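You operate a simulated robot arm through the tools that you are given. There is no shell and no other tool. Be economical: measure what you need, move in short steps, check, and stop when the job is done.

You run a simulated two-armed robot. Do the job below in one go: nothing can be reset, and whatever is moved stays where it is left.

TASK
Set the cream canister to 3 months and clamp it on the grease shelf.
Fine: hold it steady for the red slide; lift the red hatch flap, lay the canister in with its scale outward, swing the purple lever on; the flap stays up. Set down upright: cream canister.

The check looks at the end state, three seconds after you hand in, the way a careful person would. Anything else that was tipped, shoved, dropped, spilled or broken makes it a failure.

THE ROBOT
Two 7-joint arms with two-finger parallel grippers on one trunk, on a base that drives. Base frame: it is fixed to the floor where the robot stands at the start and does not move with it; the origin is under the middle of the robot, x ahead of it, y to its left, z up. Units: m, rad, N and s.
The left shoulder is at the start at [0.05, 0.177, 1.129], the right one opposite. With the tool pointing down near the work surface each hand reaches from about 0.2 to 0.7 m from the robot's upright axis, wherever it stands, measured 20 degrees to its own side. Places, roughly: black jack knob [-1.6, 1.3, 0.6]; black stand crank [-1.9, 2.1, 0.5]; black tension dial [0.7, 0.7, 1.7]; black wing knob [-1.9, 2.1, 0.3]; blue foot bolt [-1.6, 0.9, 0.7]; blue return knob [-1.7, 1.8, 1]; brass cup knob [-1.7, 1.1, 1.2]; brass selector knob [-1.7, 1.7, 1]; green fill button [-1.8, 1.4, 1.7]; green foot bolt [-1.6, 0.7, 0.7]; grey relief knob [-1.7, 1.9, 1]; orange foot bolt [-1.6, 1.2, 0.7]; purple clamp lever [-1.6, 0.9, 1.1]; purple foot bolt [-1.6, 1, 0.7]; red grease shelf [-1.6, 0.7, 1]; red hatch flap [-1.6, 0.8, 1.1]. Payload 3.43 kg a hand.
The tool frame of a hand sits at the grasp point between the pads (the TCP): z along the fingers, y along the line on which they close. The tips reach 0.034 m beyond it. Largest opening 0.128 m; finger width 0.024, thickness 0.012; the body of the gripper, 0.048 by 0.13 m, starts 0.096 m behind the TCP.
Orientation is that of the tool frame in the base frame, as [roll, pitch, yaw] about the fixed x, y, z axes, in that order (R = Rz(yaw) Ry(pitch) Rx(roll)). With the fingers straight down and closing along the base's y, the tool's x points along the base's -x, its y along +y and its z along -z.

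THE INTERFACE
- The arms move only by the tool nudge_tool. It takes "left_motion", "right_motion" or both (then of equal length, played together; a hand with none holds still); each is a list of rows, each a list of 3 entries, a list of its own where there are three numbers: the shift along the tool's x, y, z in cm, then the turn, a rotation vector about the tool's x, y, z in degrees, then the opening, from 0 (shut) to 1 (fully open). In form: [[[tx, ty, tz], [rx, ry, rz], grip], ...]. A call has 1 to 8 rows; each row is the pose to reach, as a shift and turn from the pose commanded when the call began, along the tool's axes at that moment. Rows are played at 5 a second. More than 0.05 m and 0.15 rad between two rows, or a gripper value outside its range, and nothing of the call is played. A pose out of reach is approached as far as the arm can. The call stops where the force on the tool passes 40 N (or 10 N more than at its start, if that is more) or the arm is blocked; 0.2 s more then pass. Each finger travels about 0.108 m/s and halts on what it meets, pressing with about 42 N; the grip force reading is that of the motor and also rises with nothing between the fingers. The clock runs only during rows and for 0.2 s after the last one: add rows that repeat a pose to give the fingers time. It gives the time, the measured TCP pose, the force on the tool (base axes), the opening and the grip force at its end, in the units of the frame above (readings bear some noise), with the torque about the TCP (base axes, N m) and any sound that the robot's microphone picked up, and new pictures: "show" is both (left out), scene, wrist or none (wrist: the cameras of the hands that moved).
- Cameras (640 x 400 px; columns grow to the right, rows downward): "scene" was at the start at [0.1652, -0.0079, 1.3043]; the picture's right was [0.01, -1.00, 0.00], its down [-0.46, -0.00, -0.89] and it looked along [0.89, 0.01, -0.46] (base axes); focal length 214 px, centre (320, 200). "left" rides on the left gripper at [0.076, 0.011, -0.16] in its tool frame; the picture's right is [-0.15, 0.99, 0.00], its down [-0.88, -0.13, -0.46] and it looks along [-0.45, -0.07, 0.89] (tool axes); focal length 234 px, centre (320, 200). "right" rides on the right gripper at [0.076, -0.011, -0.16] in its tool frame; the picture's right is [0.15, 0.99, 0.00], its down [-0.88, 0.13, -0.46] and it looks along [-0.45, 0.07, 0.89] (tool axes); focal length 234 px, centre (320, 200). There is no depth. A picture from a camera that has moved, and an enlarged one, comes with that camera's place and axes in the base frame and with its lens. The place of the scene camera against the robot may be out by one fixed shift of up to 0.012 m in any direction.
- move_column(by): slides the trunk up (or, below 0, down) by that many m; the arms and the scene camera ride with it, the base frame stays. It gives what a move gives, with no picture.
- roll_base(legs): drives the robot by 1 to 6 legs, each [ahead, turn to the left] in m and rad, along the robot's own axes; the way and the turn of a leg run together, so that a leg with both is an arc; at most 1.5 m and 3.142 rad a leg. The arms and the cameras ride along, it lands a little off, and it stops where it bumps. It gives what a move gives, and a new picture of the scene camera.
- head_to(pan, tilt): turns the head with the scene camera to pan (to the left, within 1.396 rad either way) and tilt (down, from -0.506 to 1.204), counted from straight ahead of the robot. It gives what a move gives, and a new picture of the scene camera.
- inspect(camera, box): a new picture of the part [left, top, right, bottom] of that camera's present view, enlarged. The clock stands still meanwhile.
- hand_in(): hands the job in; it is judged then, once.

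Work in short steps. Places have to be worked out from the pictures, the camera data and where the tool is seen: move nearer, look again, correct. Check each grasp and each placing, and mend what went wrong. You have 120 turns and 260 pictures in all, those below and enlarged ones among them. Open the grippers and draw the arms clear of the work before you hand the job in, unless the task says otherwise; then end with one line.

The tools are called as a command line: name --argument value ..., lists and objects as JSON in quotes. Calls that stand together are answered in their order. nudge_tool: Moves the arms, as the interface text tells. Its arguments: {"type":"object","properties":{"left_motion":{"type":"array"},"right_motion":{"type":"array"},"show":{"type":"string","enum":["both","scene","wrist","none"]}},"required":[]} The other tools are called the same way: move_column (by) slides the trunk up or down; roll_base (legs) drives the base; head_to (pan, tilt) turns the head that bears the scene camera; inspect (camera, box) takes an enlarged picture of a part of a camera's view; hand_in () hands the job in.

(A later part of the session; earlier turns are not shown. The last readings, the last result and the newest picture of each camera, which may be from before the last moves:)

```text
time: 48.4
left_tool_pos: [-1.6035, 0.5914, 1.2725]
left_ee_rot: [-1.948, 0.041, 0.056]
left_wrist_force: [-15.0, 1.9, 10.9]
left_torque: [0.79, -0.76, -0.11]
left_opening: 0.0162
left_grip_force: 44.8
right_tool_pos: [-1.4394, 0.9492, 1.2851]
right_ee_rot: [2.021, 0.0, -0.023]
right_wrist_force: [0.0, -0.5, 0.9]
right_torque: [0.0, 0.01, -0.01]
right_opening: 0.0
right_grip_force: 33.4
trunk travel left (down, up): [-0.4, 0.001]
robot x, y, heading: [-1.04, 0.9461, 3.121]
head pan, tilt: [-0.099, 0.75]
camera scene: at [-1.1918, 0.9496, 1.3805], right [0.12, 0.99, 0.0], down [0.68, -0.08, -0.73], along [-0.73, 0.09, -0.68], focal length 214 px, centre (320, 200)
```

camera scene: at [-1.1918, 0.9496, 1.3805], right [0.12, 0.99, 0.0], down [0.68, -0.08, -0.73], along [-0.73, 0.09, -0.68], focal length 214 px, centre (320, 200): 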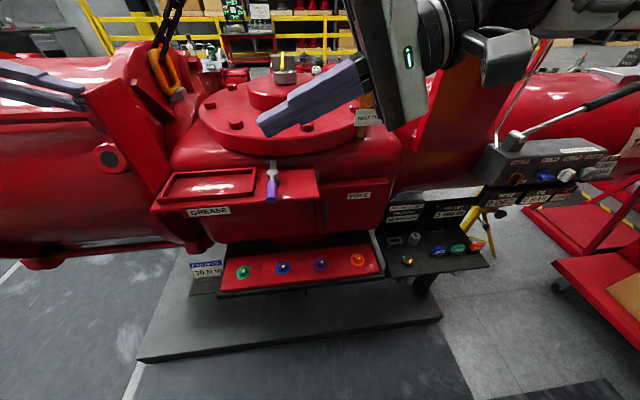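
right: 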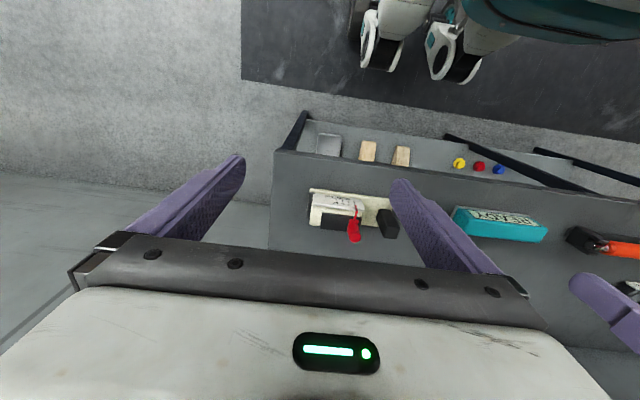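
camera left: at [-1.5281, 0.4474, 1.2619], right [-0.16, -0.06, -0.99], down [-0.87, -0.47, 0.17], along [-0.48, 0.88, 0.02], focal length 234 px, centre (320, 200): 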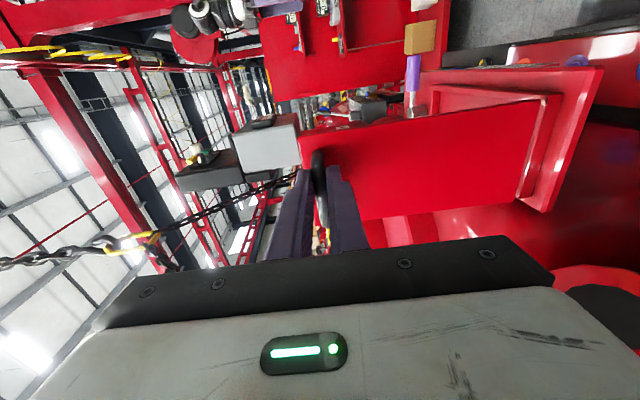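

Now extending the right hand toward the flap's inner face, stopping just short of it.

nudge_tool --right_motion '[[[-2.4, 1.3, 4], [-4, 0, 0], 0], [[-4.8, 2.6, 8], [-8, 0, 0], 0], [[-7.2, 3.9, 12], [-10, 0, 0], 0], [[-9.6, 5.2, 16], [-10, 0, 0], 0], [[-12, 6.5, 20], [-10, 0, 0], 0], [[-14.6, 7.7, 23], [-10, 0, 0], 0]]' --show "both"

```text
time: 49.8
left_tool_pos: [-1.6039, 0.5929, 1.2725]
left_ee_rot: [-1.949, 0.04, 0.06]
left_wrist_force: [-11.9, 1.5, 12.2]
left_torque: [0.98, -0.5, 0.45]
left_opening: 0.0161
left_grip_force: 45.4
right_tool_pos: [-1.4971, 0.8678, 1.2617]
right_ee_rot: [1.849, 0.0, -0.023]
right_wrist_force: [0.1, 0.4, -0.6]
right_torque: [0.01, -0.02, -0.01]
right_opening: 0.0
right_grip_force: 33.3
right hand out of reach, approached as far as the arm can: row 3, 4, 5, 6
trunk travel left (down, up): [-0.4, 0.001]
robot x, y, heading: [-1.0413, 0.9473, 3.121]
head pan, tilt: [-0.099, 0.75]
camera scene: at [-1.1914, 0.95, 1.3805], right [0.12, 0.99, 0.0], down [0.68, -0.08, -0.73], along [-0.73, 0.09, -0.68], focal length 214 px, centre (320, 200)
camera right: at [-1.4182, 1.0226, 1.2951], right [0.14, -0.27, 0.95], down [-0.87, 0.42, 0.25], along [-0.47, -0.86, -0.18], focal length 234 px, centre (320, 200)
```

scene: 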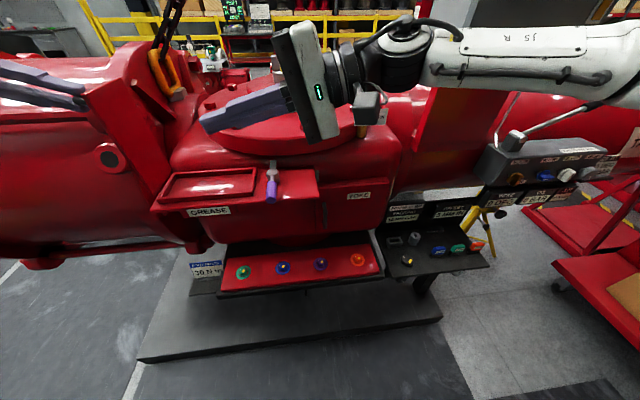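
right: 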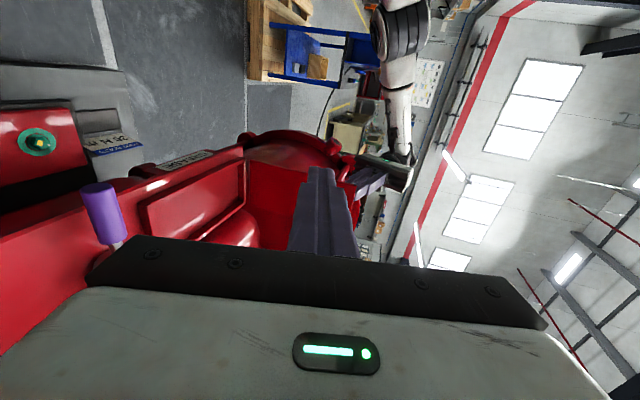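

The right arm can't reach that far left. Instead I use a small base motion (2 cm ahead with a 0.05 rad left turn), which carries the left hand and the flap about 3 cm further left.

roll_base --legs '[[0.018, 0.05]]'

inspect --camera "scene" --box '[40, 50, 300, 220]'

```text
time: 50.6
left_tool_pos: [-1.6023, 0.5642, 1.2679]
left_ee_rot: [-1.955, 0.033, 0.103]
left_wrist_force: [6.1, 6.8, -16.3]
left_torque: [0.18, -0.42, -0.43]
left_opening: 0.016
left_grip_force: 45.1
right_tool_pos: [-1.51, 0.8427, 1.2623]
right_ee_rot: [1.85, 0.0, 0.028]
right_wrist_force: [-0.5, -0.1, -0.2]
right_torque: [0.02, 0.0, 0.0]
right_opening: 0.0
right_grip_force: 33.3
trunk travel left (down, up): [-0.4, 0.001]
robot x, y, heading: [-1.0576, 0.9495, -3.12]
head pan, tilt: [-0.099, 0.75]
camera scene: at [-1.2091, 0.9411, 1.3802], right [0.07, 1.0, 0.0], down [0.68, -0.05, -0.73], along [-0.73, 0.05, -0.68], focal length 214 px, centre (320, 200)
```

scene: 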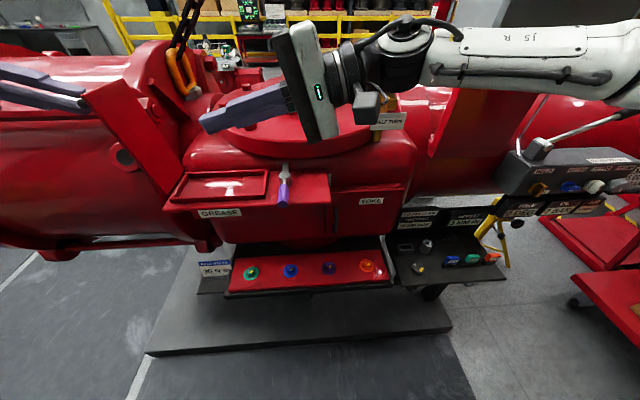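

```text
2.35 times, centred on (170, 135) of scene
camera zoom: at [-1.2091, 0.9411, 1.3802], right [0.07, 1.0, 0.0], down [0.68, -0.05, -0.73], along [-0.73, 0.05, -0.68], focal length 505 px, centre (673, 353)
```

zoom: 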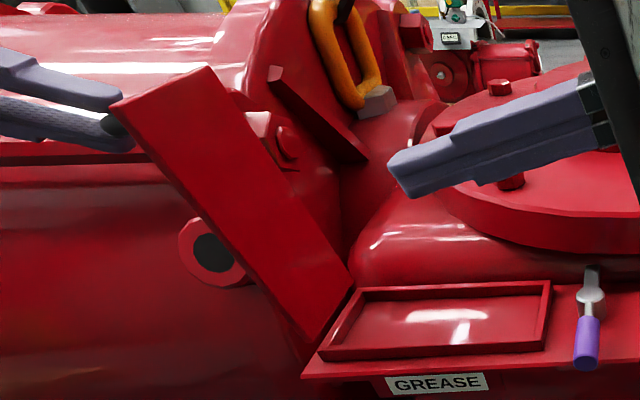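

Flap is now just past vertical with small force. One more small step of the same kind for margin.

roll_base --legs '[[0.018, 0.05]]'

inspect --camera "scene" --box '[40, 50, 300, 220]'

```text
time: 51.5
left_tool_pos: [-1.5997, 0.5367, 1.268]
left_ee_rot: [-1.955, 0.033, 0.154]
left_wrist_force: [0.1, -0.3, 0.3]
left_torque: [0.02, 0.02, 0.02]
left_opening: 0.0
left_grip_force: 32.8
right_tool_pos: [-1.5228, 0.8205, 1.2625]
right_ee_rot: [1.849, 0.003, 0.079]
right_wrist_force: [0.0, -0.2, 0.2]
right_torque: [-0.02, -0.05, 0.01]
right_opening: 0.0
right_grip_force: 33.4
trunk travel left (down, up): [-0.4, 0.001]
robot x, y, heading: [-1.0767, 0.9424, -3.063]
head pan, tilt: [-0.099, 0.75]
camera scene: at [-1.2265, 0.9325, 1.3807], right [0.02, 1.0, 0.0], down [0.68, -0.01, -0.73], along [-0.73, 0.02, -0.68], focal length 214 px, centre (320, 200)
```

scene: 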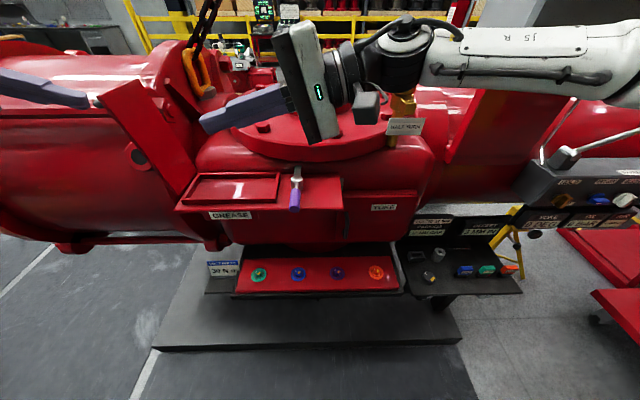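

```text
2.35 times, centred on (170, 135) of scene
camera zoom: at [-1.2265, 0.9325, 1.3807], right [0.02, 1.0, 0.0], down [0.68, -0.01, -0.73], along [-0.73, 0.02, -0.68], focal length 505 px, centre (673, 353)
```

zoom: 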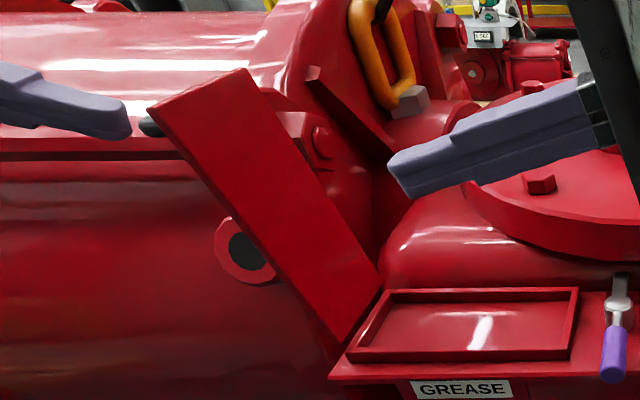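

The grip slid off the bar, and the flap stays up by itself past vertical. Now I retract both hands and turn them to point down again before driving back to the bench.

nudge_tool --left_motion '[[[4, 0, -1], [0, 0, 0], 0], [[8, 0, -1], [-8.5, 0, 0], 0], [[12, 0, 0], [-17, 0, 0], 0], [[16, 0, 0], [-25.5, 0, 0], 0.5], [[20, 0, 0], [-34, 0, 0], 1], [[21, 0, 0], [-42.5, 0, 0], 1], [[22, 0, 0], [-51, 0, 0], 1], [[22, 0, 0], [-59.5, 0, 0], 1]]' --right_motion '[[[2, -1, -3], [8.5, 0, 0], 0], [[4, -2, -6], [17, 0, 0], 0], [[6, -3, -9], [25.5, 0, 0], 0], [[8, -4, -12], [34, 0, 0], 0], [[8, -5, -15], [42.5, 0, 0], 0], [[8, -6, -18], [51, 0, 0], 0], [[8, -6, -20], [59.5, 0, 0], 0], [[8, -6, -22], [68, 0, 0], 0]]' --show "scene"

```text
time: 53.2
left_tool_pos: [-1.3831, 0.5715, 1.2622]
left_ee_rot: [-2.997, 0.031, 0.152]
left_wrist_force: [-0.1, 0.0, 0.3]
left_torque: [-0.03, -0.04, -0.03]
left_opening: 0.1279
left_grip_force: 0.1
right_tool_pos: [-1.4599, 1.0561, 1.2657]
right_ee_rot: [3.037, 0.001, 0.079]
right_wrist_force: [0.3, 0.4, 0.1]
right_torque: [-0.05, -0.01, 0.02]
right_opening: 0.0001
right_grip_force: 33.4
trunk travel left (down, up): [-0.4, 0.001]
robot x, y, heading: [-1.0776, 0.9449, -3.065]
head pan, tilt: [-0.099, 0.75]
camera scene: at [-1.2267, 0.9344, 1.3805], right [0.02, 1.0, 0.0], down [0.68, -0.02, -0.73], along [-0.73, 0.02, -0.68], focal length 214 px, centre (320, 200)
```

scene: 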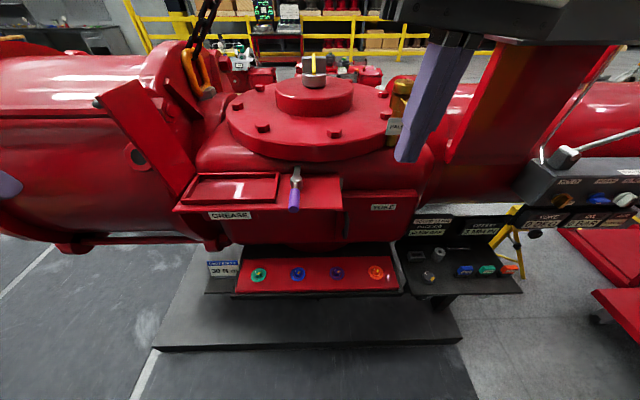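

Flap stands unaided. Driving back to the bench, a bit further to the right so the left hand can reach the post.

roll_base --legs '[[-0.25, 0], [0, 1.797], [1.27, 0], [0, 1.267], [0.3, 0]]'

head_to --pan 0.0 --tilt 0.7

```text
time: 70.2
left_tool_pos: [0.1764, 0.1057, 1.2621]
left_ee_rot: [-2.993, 0.033, -3.069]
left_wrist_force: [0.5, -0.1, 0.1]
left_torque: [0.01, 0.02, 0.0]
left_opening: 0.1279
left_grip_force: 0.0
right_tool_pos: [0.215, -0.3847, 1.2651]
right_ee_rot: [3.035, 0.001, -3.141]
right_wrist_force: [1.3, 0.2, 0.1]
right_torque: [0.0, 0.01, -0.01]
right_opening: 0.0
right_grip_force: 33.0
trunk travel left (down, up): [-0.4, 0.001]
robot x, y, heading: [-0.1605, -0.2458, -0.003]
head pan, tilt: [-0.099, 0.75]
camera scene: at [-0.0006, -0.2621, 1.3806], right [-0.1, -0.99, 0.0], down [-0.68, 0.07, -0.73], along [0.73, -0.07, -0.68], focal length 214 px, centre (320, 200)
```

scene: 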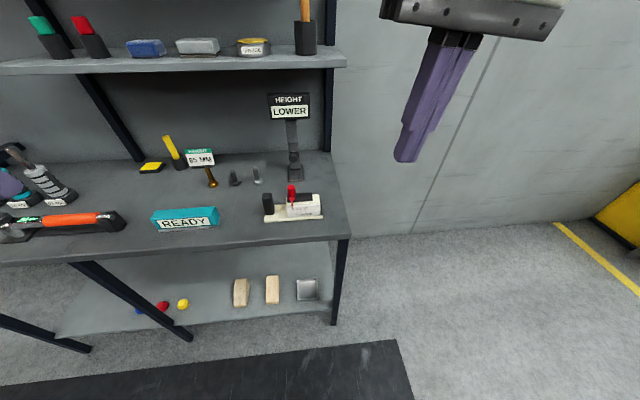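

```text
time: 70.8
left_tool_pos: [0.1749, 0.1048, 1.2623]
left_ee_rot: [-2.994, 0.032, -3.068]
left_wrist_force: [0.1, -0.9, -0.3]
left_torque: [0.01, 0.04, 0.0]
left_opening: 0.1279
left_grip_force: 0.0
right_tool_pos: [0.2152, -0.3847, 1.264]
right_ee_rot: [3.038, 0.002, 3.14]
right_wrist_force: [-0.1, 0.2, 0.5]
right_torque: [-0.02, 0.0, 0.03]
right_opening: 0.0
right_grip_force: 32.7
trunk travel left (down, up): [-0.4, 0.001]
robot x, y, heading: [-0.1573, -0.2447, 0.0]
head pan, tilt: [0.0, 0.7]
camera scene: at [0.0012, -0.254, 1.3849], right [0.0, -1.0, 0.0], down [-0.64, 0.0, -0.76], along [0.76, 0.0, -0.64], focal length 214 px, centre (320, 200)
```

scene: 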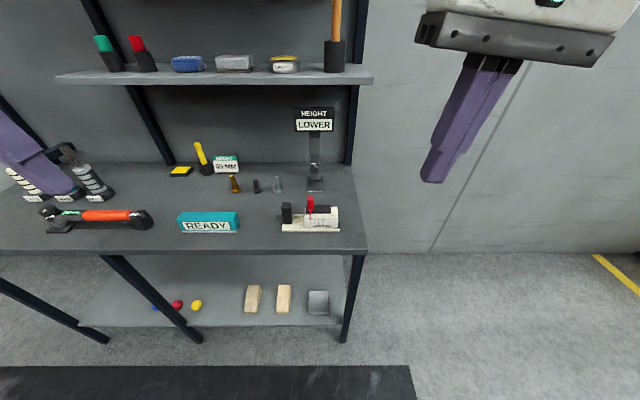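

Canister at about (0.46…0.5, −0.15…−0.26). I drive 0.12 m closer, lower the trunk 0.1 and look closely.

roll_base --legs '[[0.12, 0]]'

move_column --by -0.1

head_to --pan 0.0 --tilt 0.8

inspect --camera "scene" --box '[250, 130, 370, 230]'

```text
time: 72.1
left_tool_pos: [0.2967, 0.104, 1.2617]
left_ee_rot: [-2.992, 0.032, -3.069]
left_wrist_force: [0.3, -0.1, 0.3]
left_torque: [0.02, 0.04, -0.03]
left_opening: 0.1282
left_grip_force: 0.1
right_tool_pos: [0.3351, -0.3841, 1.2635]
right_ee_rot: [3.036, 0.002, 3.141]
right_wrist_force: [0.8, 0.5, -0.2]
right_torque: [0.01, 0.02, 0.04]
right_opening: 0.0002
right_grip_force: 32.6
trunk travel left (down, up): [-0.4, 0.001]
robot x, y, heading: [-0.0403, -0.2461, -0.008]
head pan, tilt: [0.0, 0.7]
camera scene: at [0.1212, -0.2541, 1.3848], right [0.0, -1.0, 0.0], down [-0.64, 0.0, -0.76], along [0.76, 0.0, -0.64], focal length 214 px, centre (320, 200)
```

scene: 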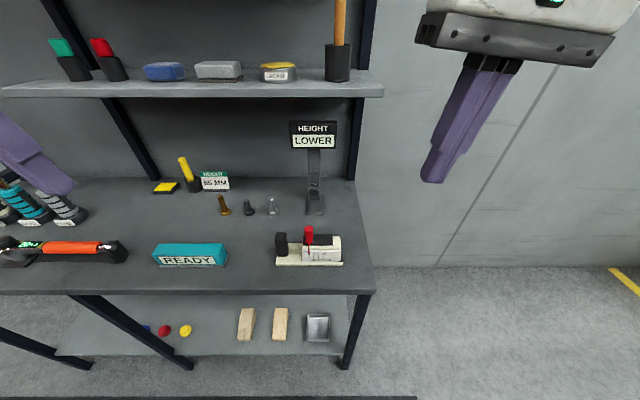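

```text
time: 73.4
left_tool_pos: [0.2953, 0.1047, 1.1617]
left_ee_rot: [-2.994, 0.032, -3.07]
left_wrist_force: [0.4, -0.5, 0.2]
left_torque: [0.03, -0.01, 0.01]
left_opening: 0.1281
left_grip_force: 0.1
right_tool_pos: [0.3329, -0.3833, 1.1652]
right_ee_rot: [3.038, 0.001, 3.139]
right_wrist_force: [0.1, -0.1, 0.4]
right_torque: [-0.03, 0.03, 0.01]
right_opening: 0.0
right_grip_force: 33.1
trunk travel left (down, up): [-0.3, 0.101]
robot x, y, heading: [-0.0367, -0.2425, 0.0]
head pan, tilt: [0.0, 0.7]
```

```text
time: 74.1
left_tool_pos: [0.2958, 0.1045, 1.1615]
left_ee_rot: [-2.993, 0.032, -3.069]
left_wrist_force: [0.3, 1.0, -0.1]
left_torque: [-0.02, 0.02, 0.01]
left_opening: 0.1281
left_grip_force: 0.0
right_tool_pos: [0.3337, -0.3837, 1.165]
right_ee_rot: [3.037, 0.002, 3.14]
right_wrist_force: [-0.5, -0.5, 0.0]
right_torque: [-0.02, 0.01, -0.01]
right_opening: 0.0
right_grip_force: 32.8
trunk travel left (down, up): [-0.3, 0.101]
robot x, y, heading: [-0.0366, -0.2438, -0.004]
head pan, tilt: [0.0, 0.799]
camera scene: at [0.116, -0.2541, 1.2767], right [0.0, -1.0, 0.0], down [-0.72, 0.0, -0.7], along [0.7, 0.0, -0.72], focal length 214 px, centre (320, 200)
```

scene: 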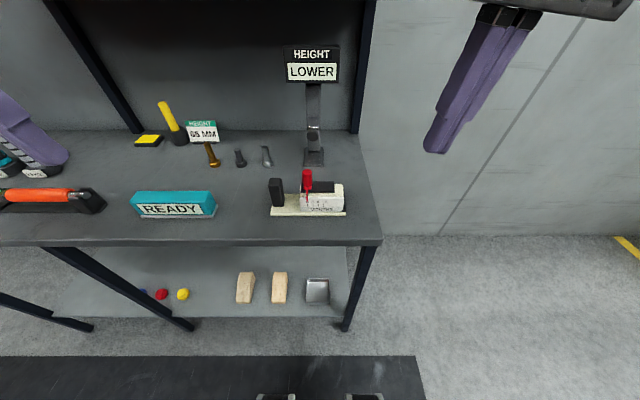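

```text
4.00 times, centred on (310, 180) of scene
camera zoom: at [0.116, -0.2541, 1.2767], right [0.0, -1.0, 0.0], down [-0.72, 0.0, -0.7], along [0.7, 0.0, -0.72], focal length 858 px, centre (360, 280)
```

zoom: 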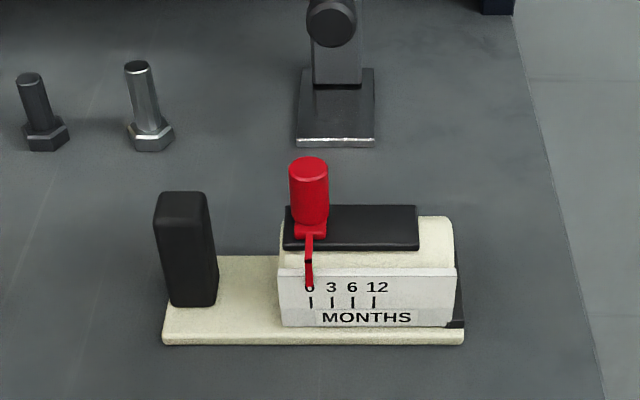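

Clear view: pointer at 0, ticks spaced ≈11.5 mm, knob ≈63 mm right of the post. I'll hold the post with the left hand (closing along x, tilted left) and grip the knob with the right hand (tilted right). First I turn the left hand's yaw.

nudge_tool --left_motion '[[[-1, -2, 0], [0, 0, -8], 1], [[-2, -4, 0], [0, 0, -16], 1], [[-3, -6, 0], [0, 0, -24], 1], [[-4, -8, 0], [0, 0, -32], 1], [[-5, -9, 0], [0, 0, -40], 1], [[-6, -10, 0], [0, 0, -48], 1], [[-7, -10, 0], [0, 0, -56], 0.7], [[-8, -10, 0], [0, 0, -64], 0.5]]' --show "scene"

```text
time: 75.9
left_tool_pos: [0.3836, 0.0109, 1.1789]
left_ee_rot: [-3.045, -0.118, -1.957]
left_wrist_force: [-0.3, -0.3, 0.0]
left_torque: [0.0, 0.01, -0.01]
left_opening: 0.0638
left_grip_force: 0.0
right_tool_pos: [0.3341, -0.3843, 1.1659]
right_ee_rot: [3.037, 0.002, 3.139]
right_wrist_force: [0.2, 0.7, -0.1]
right_torque: [0.0, -0.02, -0.04]
right_opening: 0.0
right_grip_force: 31.9
trunk travel left (down, up): [-0.3, 0.101]
robot x, y, heading: [-0.0374, -0.2449, -0.004]
head pan, tilt: [0.0, 0.799]
camera scene: at [0.1162, -0.2542, 1.2766], right [0.0, -1.0, 0.0], down [-0.72, 0.0, -0.7], along [0.7, 0.0, -0.72], focal length 214 px, centre (320, 200)
```

scene: 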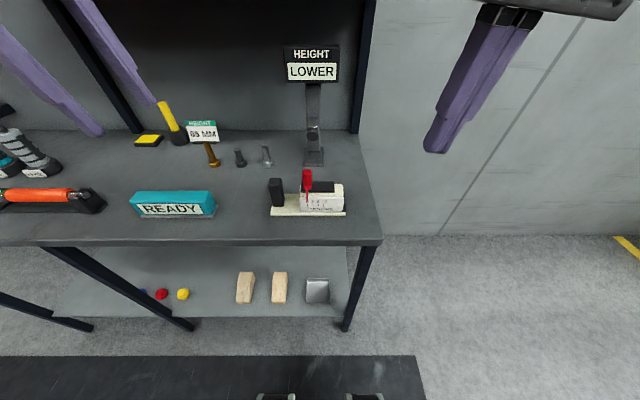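

Finishing the left hand's yaw with the 25° tilt and going to a standoff ~10 cm from the post.

nudge_tool --left_motion '[[[1.4, -2.1, 3], [0.1, 4, -5], 0.5], [[2.8, -4.2, 6], [0.3, 8, -10.5], 0.5], [[4.2, -6.3, 9], [0.5, 12, -15.7], 0.5], [[5.6, -8.4, 12], [0.67, 17, -22.2], 0.5], [[7, -10.3, 15.3], [0.67, 17, -22.2], 0.5]]' --show "both"

inspect --camera "scene" --box '[250, 130, 370, 230]'

```text
time: 77.1
left_tool_pos: [0.4589, -0.1137, 1.0456]
left_ee_rot: [3.139, -0.436, -1.572]
left_wrist_force: [0.0, 0.8, 0.3]
left_torque: [0.03, -0.01, -0.01]
left_opening: 0.0639
left_grip_force: 0.0
right_tool_pos: [0.3325, -0.3849, 1.1664]
right_ee_rot: [3.038, 0.001, 3.138]
right_wrist_force: [-0.3, -0.6, 0.5]
right_torque: [0.0, 0.02, -0.03]
right_opening: 0.0001
right_grip_force: 33.3
trunk travel left (down, up): [-0.3, 0.101]
robot x, y, heading: [-0.0367, -0.2447, -0.002]
head pan, tilt: [0.0, 0.799]
camera scene: at [0.1164, -0.2545, 1.2766], right [0.0, -1.0, 0.0], down [-0.72, 0.0, -0.7], along [0.7, 0.0, -0.72], focal length 214 px, centre (320, 200)
camera left: at [0.4471, -0.1124, 1.2238], right [-0.99, 0.13, -0.06], down [0.13, 0.99, 0.04], along [0.06, 0.03, -1.0], focal length 234 px, centre (320, 200)
```

scene: 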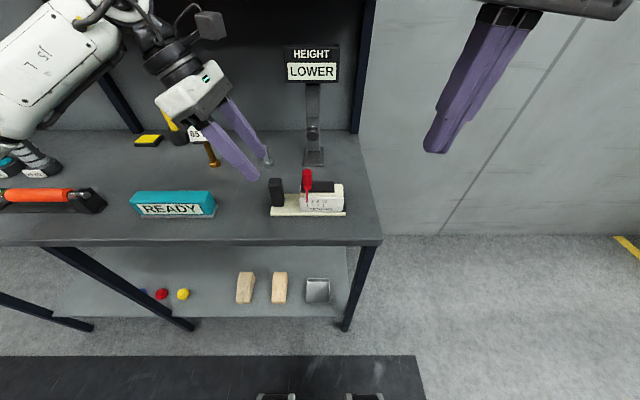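
left: 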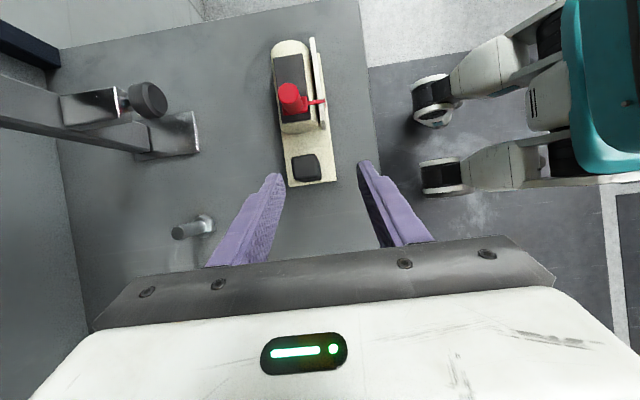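

```text
4.00 times, centred on (310, 180) of scene
camera zoom: at [0.1164, -0.2545, 1.2766], right [0.0, -1.0, 0.0], down [-0.72, 0.0, -0.7], along [0.7, 0.0, -0.72], focal length 858 px, centre (360, 280)
```

zoom: 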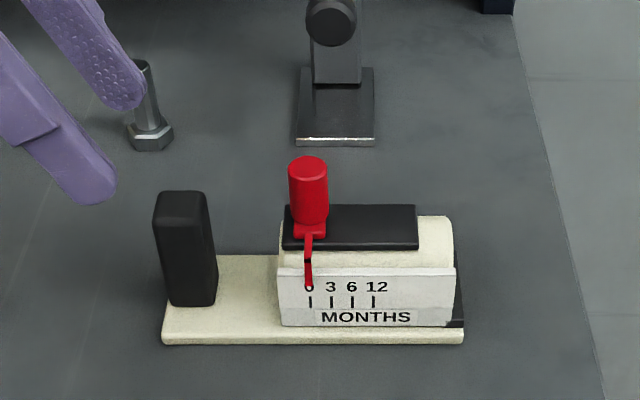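

The wrist camera gives the post's top centre at ≈(0.472, −0.142, 0.972). I move in along the tool axis to TCP (0.472, −0.142, 0.95) and then close.

nudge_tool --left_motion '[[[-1.5, -1.36, 2], [0, 0, 0], 0.5], [[-1.5, -1.36, 5], [0, 0, 0], 0.5], [[-1.5, -1.36, 8], [0, 0, 0], 0.5], [[-1.5, -1.36, 9.8], [0, 0, 0], 0.5]]' --show "wrist"

inspect --camera "scene" --box '[250, 130, 370, 230]'

```text
time: 78.1
left_tool_pos: [0.4706, -0.1414, 0.9506]
left_ee_rot: [3.139, -0.439, -1.575]
left_wrist_force: [-0.3, 0.6, -0.4]
left_torque: [0.02, 0.0, 0.0]
left_opening: 0.064
left_grip_force: 0.1
right_tool_pos: [0.3336, -0.3834, 1.1648]
right_ee_rot: [3.035, 0.003, 3.138]
right_wrist_force: [-0.6, -0.6, 0.6]
right_torque: [-0.03, 0.01, -0.02]
right_opening: 0.0
right_grip_force: 33.0
trunk travel left (down, up): [-0.3, 0.101]
robot x, y, heading: [-0.0411, -0.2419, -0.003]
head pan, tilt: [0.0, 0.799]
camera left: at [0.4596, -0.1411, 1.1284], right [-0.99, 0.14, -0.06], down [0.13, 0.99, 0.04], along [0.07, 0.03, -1.0], focal length 234 px, centre (320, 200)
```

left: 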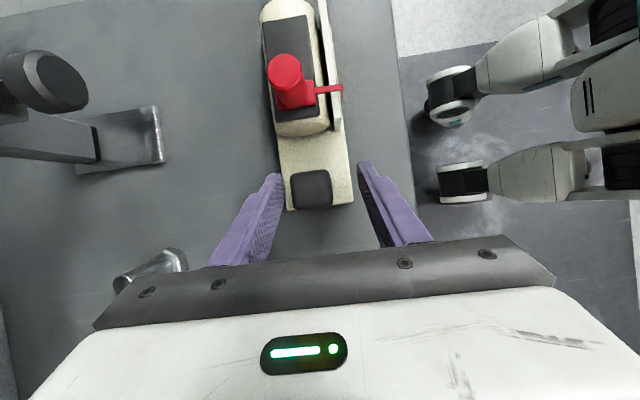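

```text
4.00 times, centred on (310, 180) of scene
camera zoom: at [0.1161, -0.2541, 1.2767], right [0.0, -1.0, 0.0], down [-0.72, 0.0, -0.7], along [0.7, 0.0, -0.72], focal length 858 px, centre (360, 280)
```

zoom: 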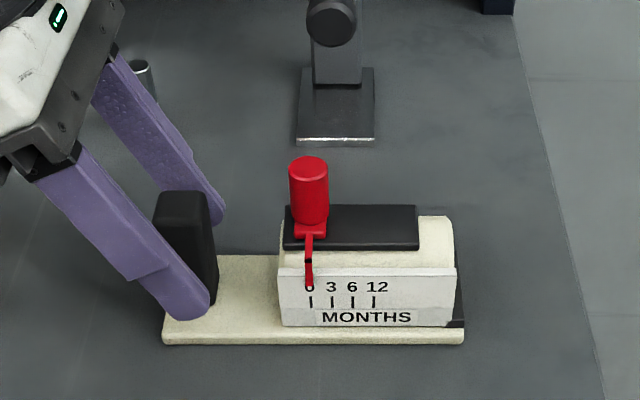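

The fingers straddle the post; shift +6 mm in x to centre it, then close.

nudge_tool --left_motion '[[[0, -0.6, 0], [0, 0, 0], 0.5], [[0, -0.6, 0], [0, 0, 0], 0.3], [[0, -0.6, 0], [0, 0, 0], 0.1], [[0, -0.6, 0], [0, 0, 0], 0.1]]' --show "wrist"

```text
time: 79.1
left_tool_pos: [0.4786, -0.1414, 0.951]
left_ee_rot: [3.141, -0.44, -1.571]
left_wrist_force: [0.0, 0.1, -0.9]
left_torque: [-0.1, -0.1, 0.07]
left_opening: 0.0299
left_grip_force: 42.2
right_tool_pos: [0.3331, -0.3843, 1.1648]
right_ee_rot: [3.039, 0.001, 3.14]
right_wrist_force: [0.4, -0.4, 0.7]
right_torque: [0.01, 0.01, -0.01]
right_opening: 0.0
right_grip_force: 33.3
trunk travel left (down, up): [-0.3, 0.101]
robot x, y, heading: [-0.0378, -0.241, 0.004]
head pan, tilt: [0.0, 0.799]
camera left: at [0.4655, -0.1408, 1.1286], right [-0.99, 0.14, -0.06], down [0.13, 0.99, 0.04], along [0.06, 0.03, -1.0], focal length 234 px, centre (320, 200)
```

left: 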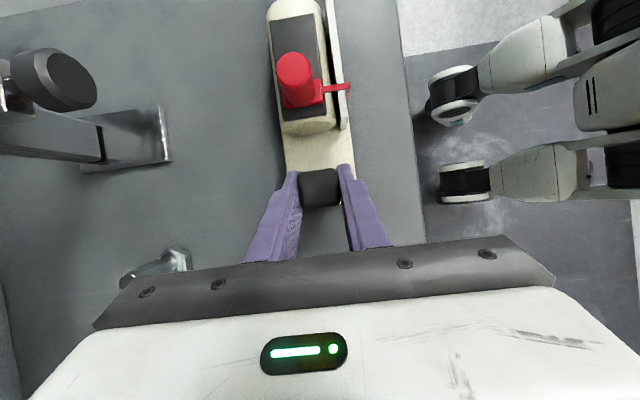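

Post held firmly. Knob top is at ≈(0.480, −0.215, 0.99). Now I turn the right hand to close along x with a tilt to the right.

nudge_tool --right_motion '[[[-0.8, 0, 0], [-1.364, -1.364, -8.09], 0], [[-1.6, 0, 0], [-2.73, -2.73, -16.18], 0], [[-2.4, 0, 0], [-4.09, -4.09, -24.27], 0.1], [[-3.2, 0, 0], [-5.46, -5.46, -32.36], 0.2], [[-4, 0, 0], [-6.82, -6.82, -40.45], 0.3], [[-5, 0, 0], [-8.18, -8.18, -48.54], 0.4], [[-6, 0, 0], [-9.55, -9.55, -56.63], 0.4], [[-7, 0, 0], [-10.9, -10.9, -64.7], 0.4]]' --show "scene"

```text
time: 80.9
left_tool_pos: [0.4762, -0.1406, 0.9509]
left_ee_rot: [3.138, -0.437, -1.575]
left_wrist_force: [0.4, 0.2, 0.5]
left_torque: [0.32, 0.0, -0.04]
left_opening: 0.0298
left_grip_force: 42.1
right_tool_pos: [0.3566, -0.3533, 1.1733]
right_ee_rot: [3.044, 0.34, -2.037]
right_wrist_force: [0.9, 0.1, 0.1]
right_torque: [0.01, -0.02, -0.01]
right_opening: 0.0512
right_grip_force: 0.0
right hand out of reach, approached as far as the arm can: row 7, 8
trunk travel left (down, up): [-0.3, 0.101]
robot x, y, heading: [-0.041, -0.2481, -0.003]
head pan, tilt: [0.0, 0.799]
camera scene: at [0.116, -0.2538, 1.2766], right [0.0, -1.0, 0.0], down [-0.72, 0.0, -0.7], along [0.7, 0.0, -0.72], focal length 214 px, centre (320, 200)
```

scene: 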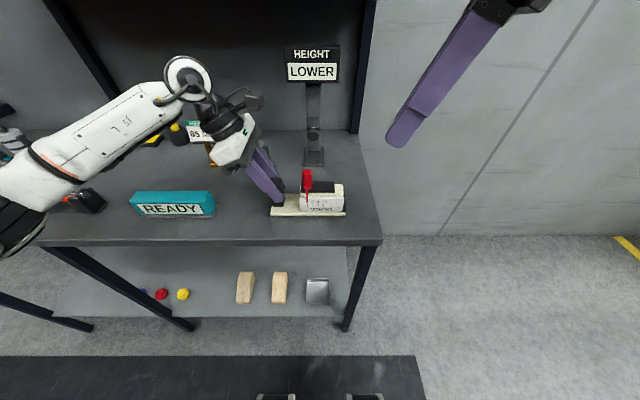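

The wrist stops ~27° short in yaw, but the knob is round, so this closing direction will do. I move to a 10 cm standoff from the knob.

nudge_tool --right_motion '[[[-2.1, -1.4, 2.6], [0, 0, 0], 0.4], [[-4.2, -2.8, 5.3], [0, 0, 0], 0.4], [[-6.3, -4.2, 7.9], [0, 0, 0], 0.4], [[-8.4, -5.6, 10.5], [0, 0, 0], 0.4], [[-10.5, -7.1, 13.2], [0, 0, 0], 0.4]]' --show "both"

inspect --camera "scene" --box '[250, 130, 370, 230]'

```text
time: 82.1
left_tool_pos: [0.4772, -0.1405, 0.9516]
left_ee_rot: [3.14, -0.438, -1.573]
left_wrist_force: [-0.6, -1.1, 0.0]
left_torque: [-0.04, -0.08, -0.04]
left_opening: 0.0299
left_grip_force: 42.0
right_tool_pos: [0.3796, -0.2875, 1.0883]
right_ee_rot: [3.042, 0.343, -2.031]
right_wrist_force: [0.2, -0.5, -0.3]
right_torque: [0.01, -0.02, 0.0]
right_opening: 0.0515
right_grip_force: 0.1
right hand out of reach, approached as far as the arm can: row 1, 2, 3, 4, 5
trunk travel left (down, up): [-0.3, 0.101]
robot x, y, heading: [-0.0408, -0.2455, -0.006]
head pan, tilt: [0.0, 0.799]
camera scene: at [0.1161, -0.2541, 1.2766], right [0.0, -1.0, 0.0], down [-0.72, 0.0, -0.7], along [0.7, 0.0, -0.72], focal length 214 px, centre (320, 200)
camera right: at [0.3486, -0.4101, 1.2109], right [-0.96, 0.28, 0.04], down [0.22, 0.64, 0.74], along [0.18, 0.71, -0.68], focal length 234 px, centre (320, 200)
```

scene: 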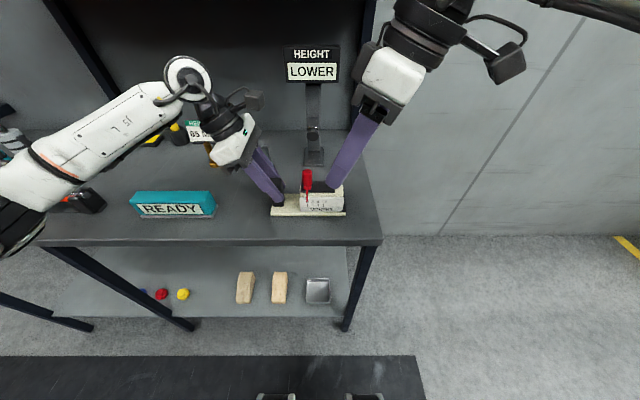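
right: 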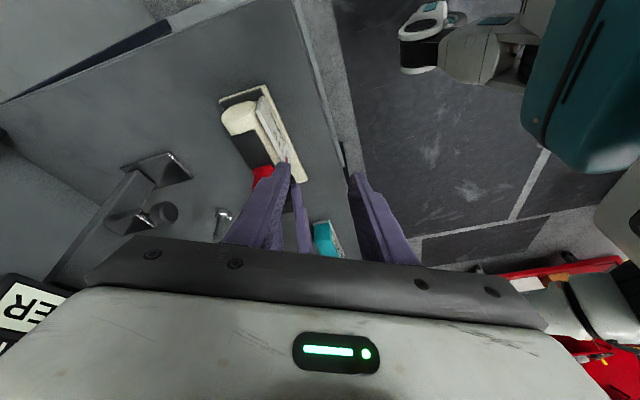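

```text
4.00 times, centred on (310, 180) of scene
camera zoom: at [0.1161, -0.2541, 1.2766], right [0.0, -1.0, 0.0], down [-0.72, 0.0, -0.7], along [0.7, 0.0, -0.72], focal length 858 px, centre (360, 280)
```

zoom: 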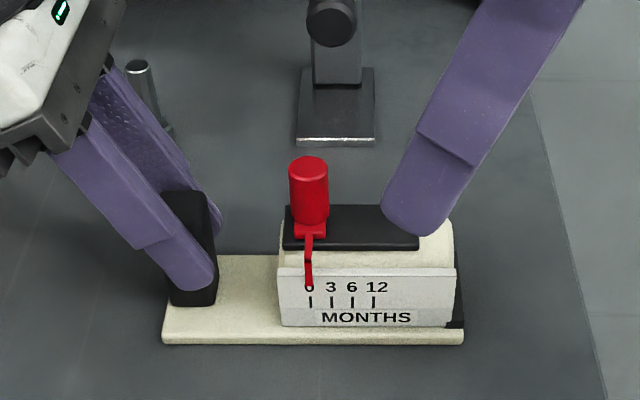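

That wrist direction is exhausted; the mirrored one (tool x inward) worked for the left arm, so I back the right hand off and turn it the other way.

nudge_tool --right_motion '[[[1.2, 0.3, -3.2], [-0.84, 0.26, 8.3], 0.4], [[2.4, 0.6, -6.4], [-1.68, 0.51, 16.6], 0.4], [[3.65, 0.9, -9.7], [-2.52, 0.77, 24.9], 0.4], [[3.65, 0.9, -9.7], [-3.36, 1.03, 33.2], 0.4], [[3.65, 0.9, -9.7], [-4.2, 1.28, 41.5], 0.4], [[3.65, 0.9, -9.7], [-5.04, 1.54, 49.8], 0.4], [[3.65, 0.9, -9.7], [-5.88, 1.8, 58.1], 0.4], [[3.65, 0.9, -9.7], [-6.72, 2.05, 66.4], 0.4]]' --show "none"

```text
time: 83.9
left_tool_pos: [0.4761, -0.1414, 0.9501]
left_ee_rot: [3.14, -0.438, -1.573]
left_wrist_force: [-0.4, 0.2, 0.1]
left_torque: [-0.04, -0.01, -0.11]
left_opening: 0.0296
left_grip_force: 42.2
right_tool_pos: [0.3509, -0.3484, 1.1666]
right_ee_rot: [2.712, -0.037, 3.135]
right_wrist_force: [-0.1, -0.3, -0.1]
right_torque: [0.05, 0.01, 0.0]
right_opening: 0.0513
right_grip_force: 0.0
trunk travel left (down, up): [-0.3, 0.101]
robot x, y, heading: [-0.0402, -0.25, -0.002]
head pan, tilt: [0.0, 0.799]
```

Good: at yaw 180° with tilt right. I continue to yaw ≈120° while moving to the standoff above the knob.

nudge_tool --right_motion '[[[-1, 0, 0], [-0.75, 0.14, 7.4], 0.4], [[-2, 0, 0], [-1.5, 0.28, 14.8], 0.4], [[-4, 0.6, 1.5], [-2.2, 0.41, 22.1], 0.4], [[-6, 1.2, 3.5], [-2.95, 0.55, 29.5], 0.4], [[-8, 1.8, 5.5], [-3.7, 0.69, 36.9], 0.4], [[-10, 2.5, 7.5], [-4.4, 0.83, 44.3], 0.4], [[-12, 3.1, 9.6], [-5.2, 0.96, 51.6], 0.4], [[-13.25, 3.76, 11.75], [-5.9, 1.1, 59], 0.4]]' --show "both"

inspect --camera "scene" --box '[250, 130, 370, 230]'

```text
time: 85.7
left_tool_pos: [0.4771, -0.1409, 0.9514]
left_ee_rot: [-3.141, -0.438, -1.573]
left_wrist_force: [1.4, 0.4, 0.2]
left_torque: [-0.03, -0.08, 0.1]
left_opening: 0.0296
left_grip_force: 42.5
right_tool_pos: [0.4545, -0.2942, 1.066]
right_ee_rot: [2.857, -0.448, 2.154]
right_wrist_force: [0.3, -0.1, 0.7]
right_torque: [-0.01, -0.03, 0.03]
right_opening: 0.0514
right_grip_force: 0.1
right hand out of reach, approached as far as the arm can: row 6, 7, 8
trunk travel left (down, up): [-0.3, 0.101]
robot x, y, heading: [-0.0396, -0.2453, -0.004]
head pan, tilt: [0.0, 0.799]
camera scene: at [0.1164, -0.254, 1.2766], right [0.0, -1.0, 0.0], down [-0.72, 0.0, -0.7], along [0.7, 0.0, -0.72], focal length 214 px, centre (320, 200)
camera right: at [0.4063, -0.3216, 1.2348], right [0.79, 0.53, 0.31], down [0.55, -0.84, 0.05], along [0.29, 0.14, -0.95], focal length 234 px, centre (320, 200)
```

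scene: 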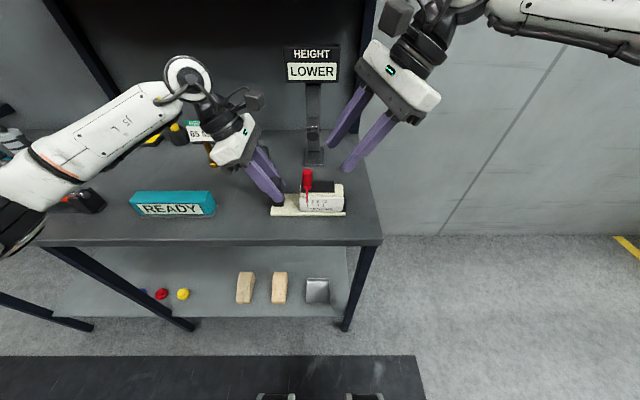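
right: 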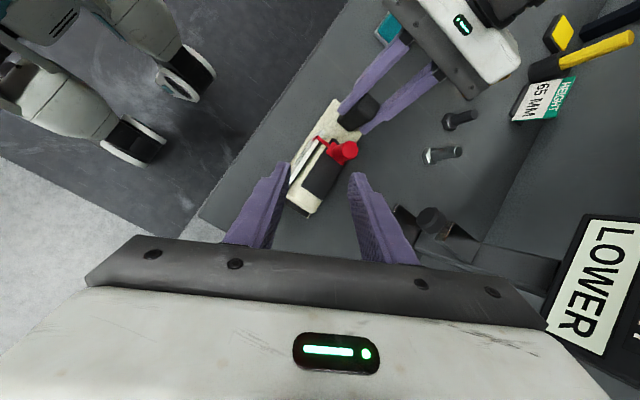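

```text
4.00 times, centred on (310, 180) of scene
camera zoom: at [0.1164, -0.254, 1.2766], right [0.0, -1.0, 0.0], down [-0.72, 0.0, -0.7], along [0.7, 0.0, -0.72], focal length 858 px, centre (360, 280)
```

zoom: 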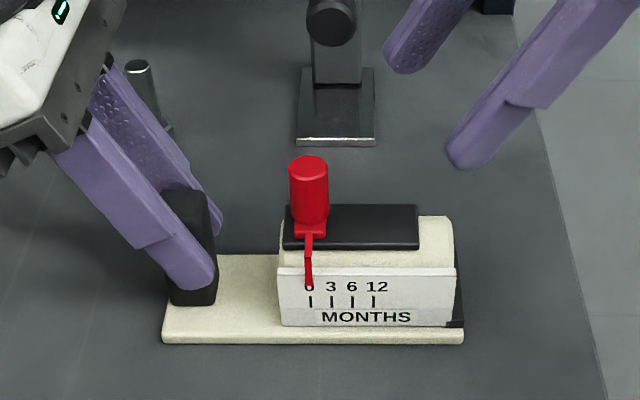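

Orientation is right but reach is limiting by ~4 cm. I turn the yaw back by 24° and move closer.

nudge_tool --right_motion '[[[0, 0, 0], [0, 0, -8], 0.35], [[0, 0, 0], [0, 0, -16], 0.35], [[0, 0, 0], [0, 0, -24], 0.35], [[0.5, 1.7, 2], [0, 0, -24], 0.35], [[1.1, 3.5, 5.1], [0, 0, -24], 0.35]]' --show "both"

inspect --camera "scene" --box '[250, 130, 370, 230]'

```text
time: 86.9
left_tool_pos: [0.477, -0.1408, 0.9511]
left_ee_rot: [3.14, -0.438, -1.572]
left_wrist_force: [0.3, 0.4, 0.3]
left_torque: [-0.03, -0.1, 0.07]
left_opening: 0.0297
left_grip_force: 42.0
right_tool_pos: [0.4496, -0.2874, 1.0388]
right_ee_rot: [2.7, -0.297, 2.579]
right_wrist_force: [0.6, 0.3, 0.3]
right_torque: [-0.01, -0.02, -0.01]
right_opening: 0.0448
right_grip_force: 0.1
right hand out of reach, approached as far as the arm can: row 4, 5
trunk travel left (down, up): [-0.3, 0.101]
robot x, y, heading: [-0.037, -0.2415, -0.005]
head pan, tilt: [0.0, 0.799]
camera scene: at [0.1162, -0.2541, 1.2766], right [0.0, -1.0, 0.0], down [-0.72, 0.0, -0.7], along [0.7, 0.0, -0.72], focal length 214 px, centre (320, 200)
camera right: at [0.3803, -0.3359, 1.1948], right [0.46, 0.76, 0.45], down [0.79, -0.59, 0.19], along [0.41, 0.26, -0.87], focal length 234 px, centre (320, 200)
```

scene: 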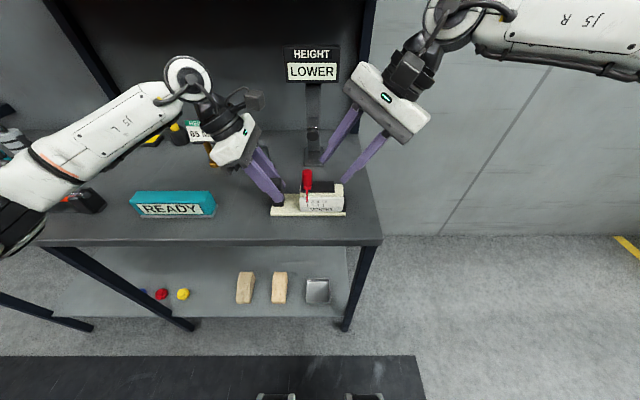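
right: 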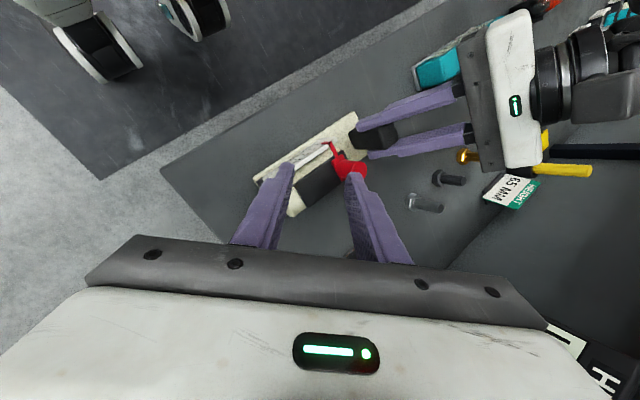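

```text
4.00 times, centred on (310, 180) of scene
camera zoom: at [0.1162, -0.2541, 1.2766], right [0.0, -1.0, 0.0], down [-0.72, 0.0, -0.7], along [0.7, 0.0, -0.72], focal length 858 px, centre (360, 280)
```

zoom: 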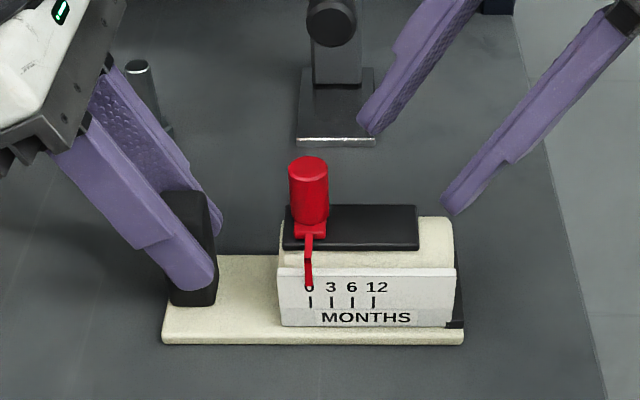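

Reach across the centre is the limit. I release the post, raise both hands, and turn the base 0.15 rad left so that post and knob both come into comfortable reach.

nudge_tool --left_motion '[[[0, 0, 0], [0, 0, 0], 0.5], [[0, 0, 0], [0, 0, 0], 0.5], [[0, 0, -4], [0, 0, 0], 0.5], [[0, 0, -8], [0, 0, 0], 0.5], [[0, 0, -12], [0, 0, 0], 0.5]]' --right_motion '[[[0, 0, -2], [0, 0, 0], 0.35], [[0, 0, -4], [0, 0, 0], 0.35], [[0, 0, -6], [0, 0, 0], 0.35], [[0, 0, -6], [0, 0, 0], 0.35], [[0, 0, -6], [0, 0, 0], 0.35]]' --show "none"

roll_base --legs '[[0, 0.15]]'

```text
time: 88.1
left_tool_pos: [0.4752, -0.0887, 1.0601]
left_ee_rot: [3.139, -0.438, -1.573]
left_wrist_force: [0.2, 0.0, -0.5]
left_torque: [0.01, -0.02, 0.0]
left_opening: 0.0639
left_grip_force: 0.2
right_tool_pos: [0.4483, -0.317, 1.091]
right_ee_rot: [2.703, -0.297, 2.577]
right_wrist_force: [0.8, 0.4, 0.7]
right_torque: [0.0, 0.0, 0.03]
right_opening: 0.0445
right_grip_force: 0.1
trunk travel left (down, up): [-0.3, 0.101]
robot x, y, heading: [-0.0381, -0.245, -0.001]
head pan, tilt: [0.0, 0.799]
```

```text
time: 89.1
left_tool_pos: [0.4469, -0.0144, 1.0587]
left_ee_rot: [3.139, -0.436, -1.424]
left_wrist_force: [0.0, -0.2, 0.3]
left_torque: [-0.08, 0.04, 0.0]
left_opening: 0.0639
left_grip_force: 0.1
right_tool_pos: [0.4522, -0.2429, 1.0925]
right_ee_rot: [2.703, -0.295, 2.727]
right_wrist_force: [0.0, 0.6, -0.1]
right_torque: [-0.03, 0.02, 0.04]
right_opening: 0.0448
right_grip_force: 0.1
trunk travel left (down, up): [-0.3, 0.101]
robot x, y, heading: [-0.0346, -0.2433, 0.147]
head pan, tilt: [0.0, 0.799]
camera scene: at [0.1143, -0.2312, 1.2767], right [0.15, -0.99, 0.0], down [-0.71, -0.11, -0.7], along [0.69, 0.1, -0.72], focal length 214 px, centre (320, 200)
```

scene: 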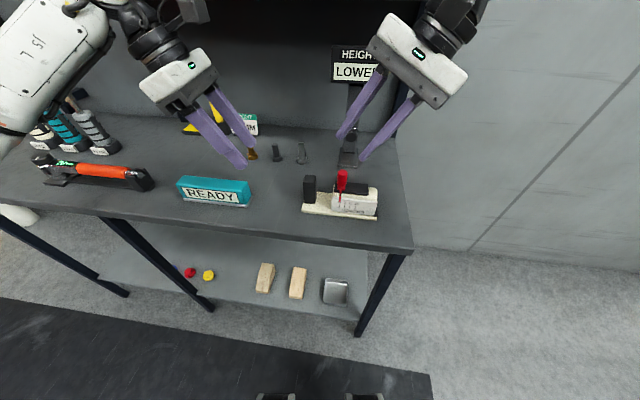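

Now I bring the left hand back on the post (known place 0.4765, −0.141, 0.951), correcting the yaw, and grip it.

nudge_tool --left_motion '[[[2.4, -0.5, 2.4], [-1.8, 0, 3.8], 0.5], [[4.8, -1.0, 4.8], [-3.6, 0, 7.7], 0.5], [[7.2, -1.55, 7.3], [-3.6, 0, 7.7], 0.5], [[7.2, -1.4, 10], [-3.6, 0, 7.7], 0.5], [[7.2, -1.2, 13], [-3.6, 0, 7.7], 0.5], [[7.2, -1.05, 15.3], [-3.6, 0, 7.7], 0.5], [[7.2, -1.05, 15.3], [-3.6, 0, 7.7], 0.2], [[7.2, -1.05, 15.3], [-3.6, 0, 7.7], 0.1]]' --show "both"

```text
time: 90.9
left_tool_pos: [0.4765, -0.1415, 0.9514]
left_ee_rot: [3.139, -0.438, -1.574]
left_wrist_force: [-0.6, 0.2, -0.4]
left_torque: [0.08, -0.06, -0.04]
left_opening: 0.03
left_grip_force: 42.1
right_tool_pos: [0.4529, -0.2419, 1.0917]
right_ee_rot: [2.704, -0.296, 2.727]
right_wrist_force: [-0.2, 0.1, 0.3]
right_torque: [-0.02, 0.0, -0.01]
right_opening: 0.0448
right_grip_force: 0.0
trunk travel left (down, up): [-0.3, 0.101]
robot x, y, heading: [-0.0403, -0.2454, 0.148]
head pan, tilt: [0.0, 0.799]
camera scene: at [0.1145, -0.2318, 1.2766], right [0.15, -0.99, 0.0], down [-0.71, -0.11, -0.7], along [0.69, 0.1, -0.72], focal length 214 px, centre (320, 200)
camera left: at [0.4658, -0.1423, 1.1286], right [-0.99, 0.14, -0.06], down [0.13, 0.99, 0.04], along [0.07, 0.03, -1.0], focal length 234 px, centre (320, 200)
```

scene: 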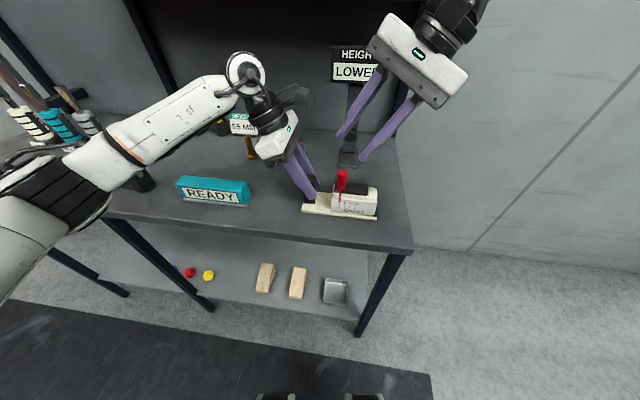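
left: 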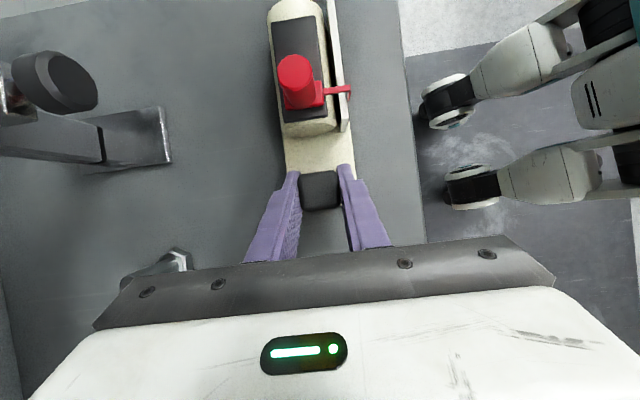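

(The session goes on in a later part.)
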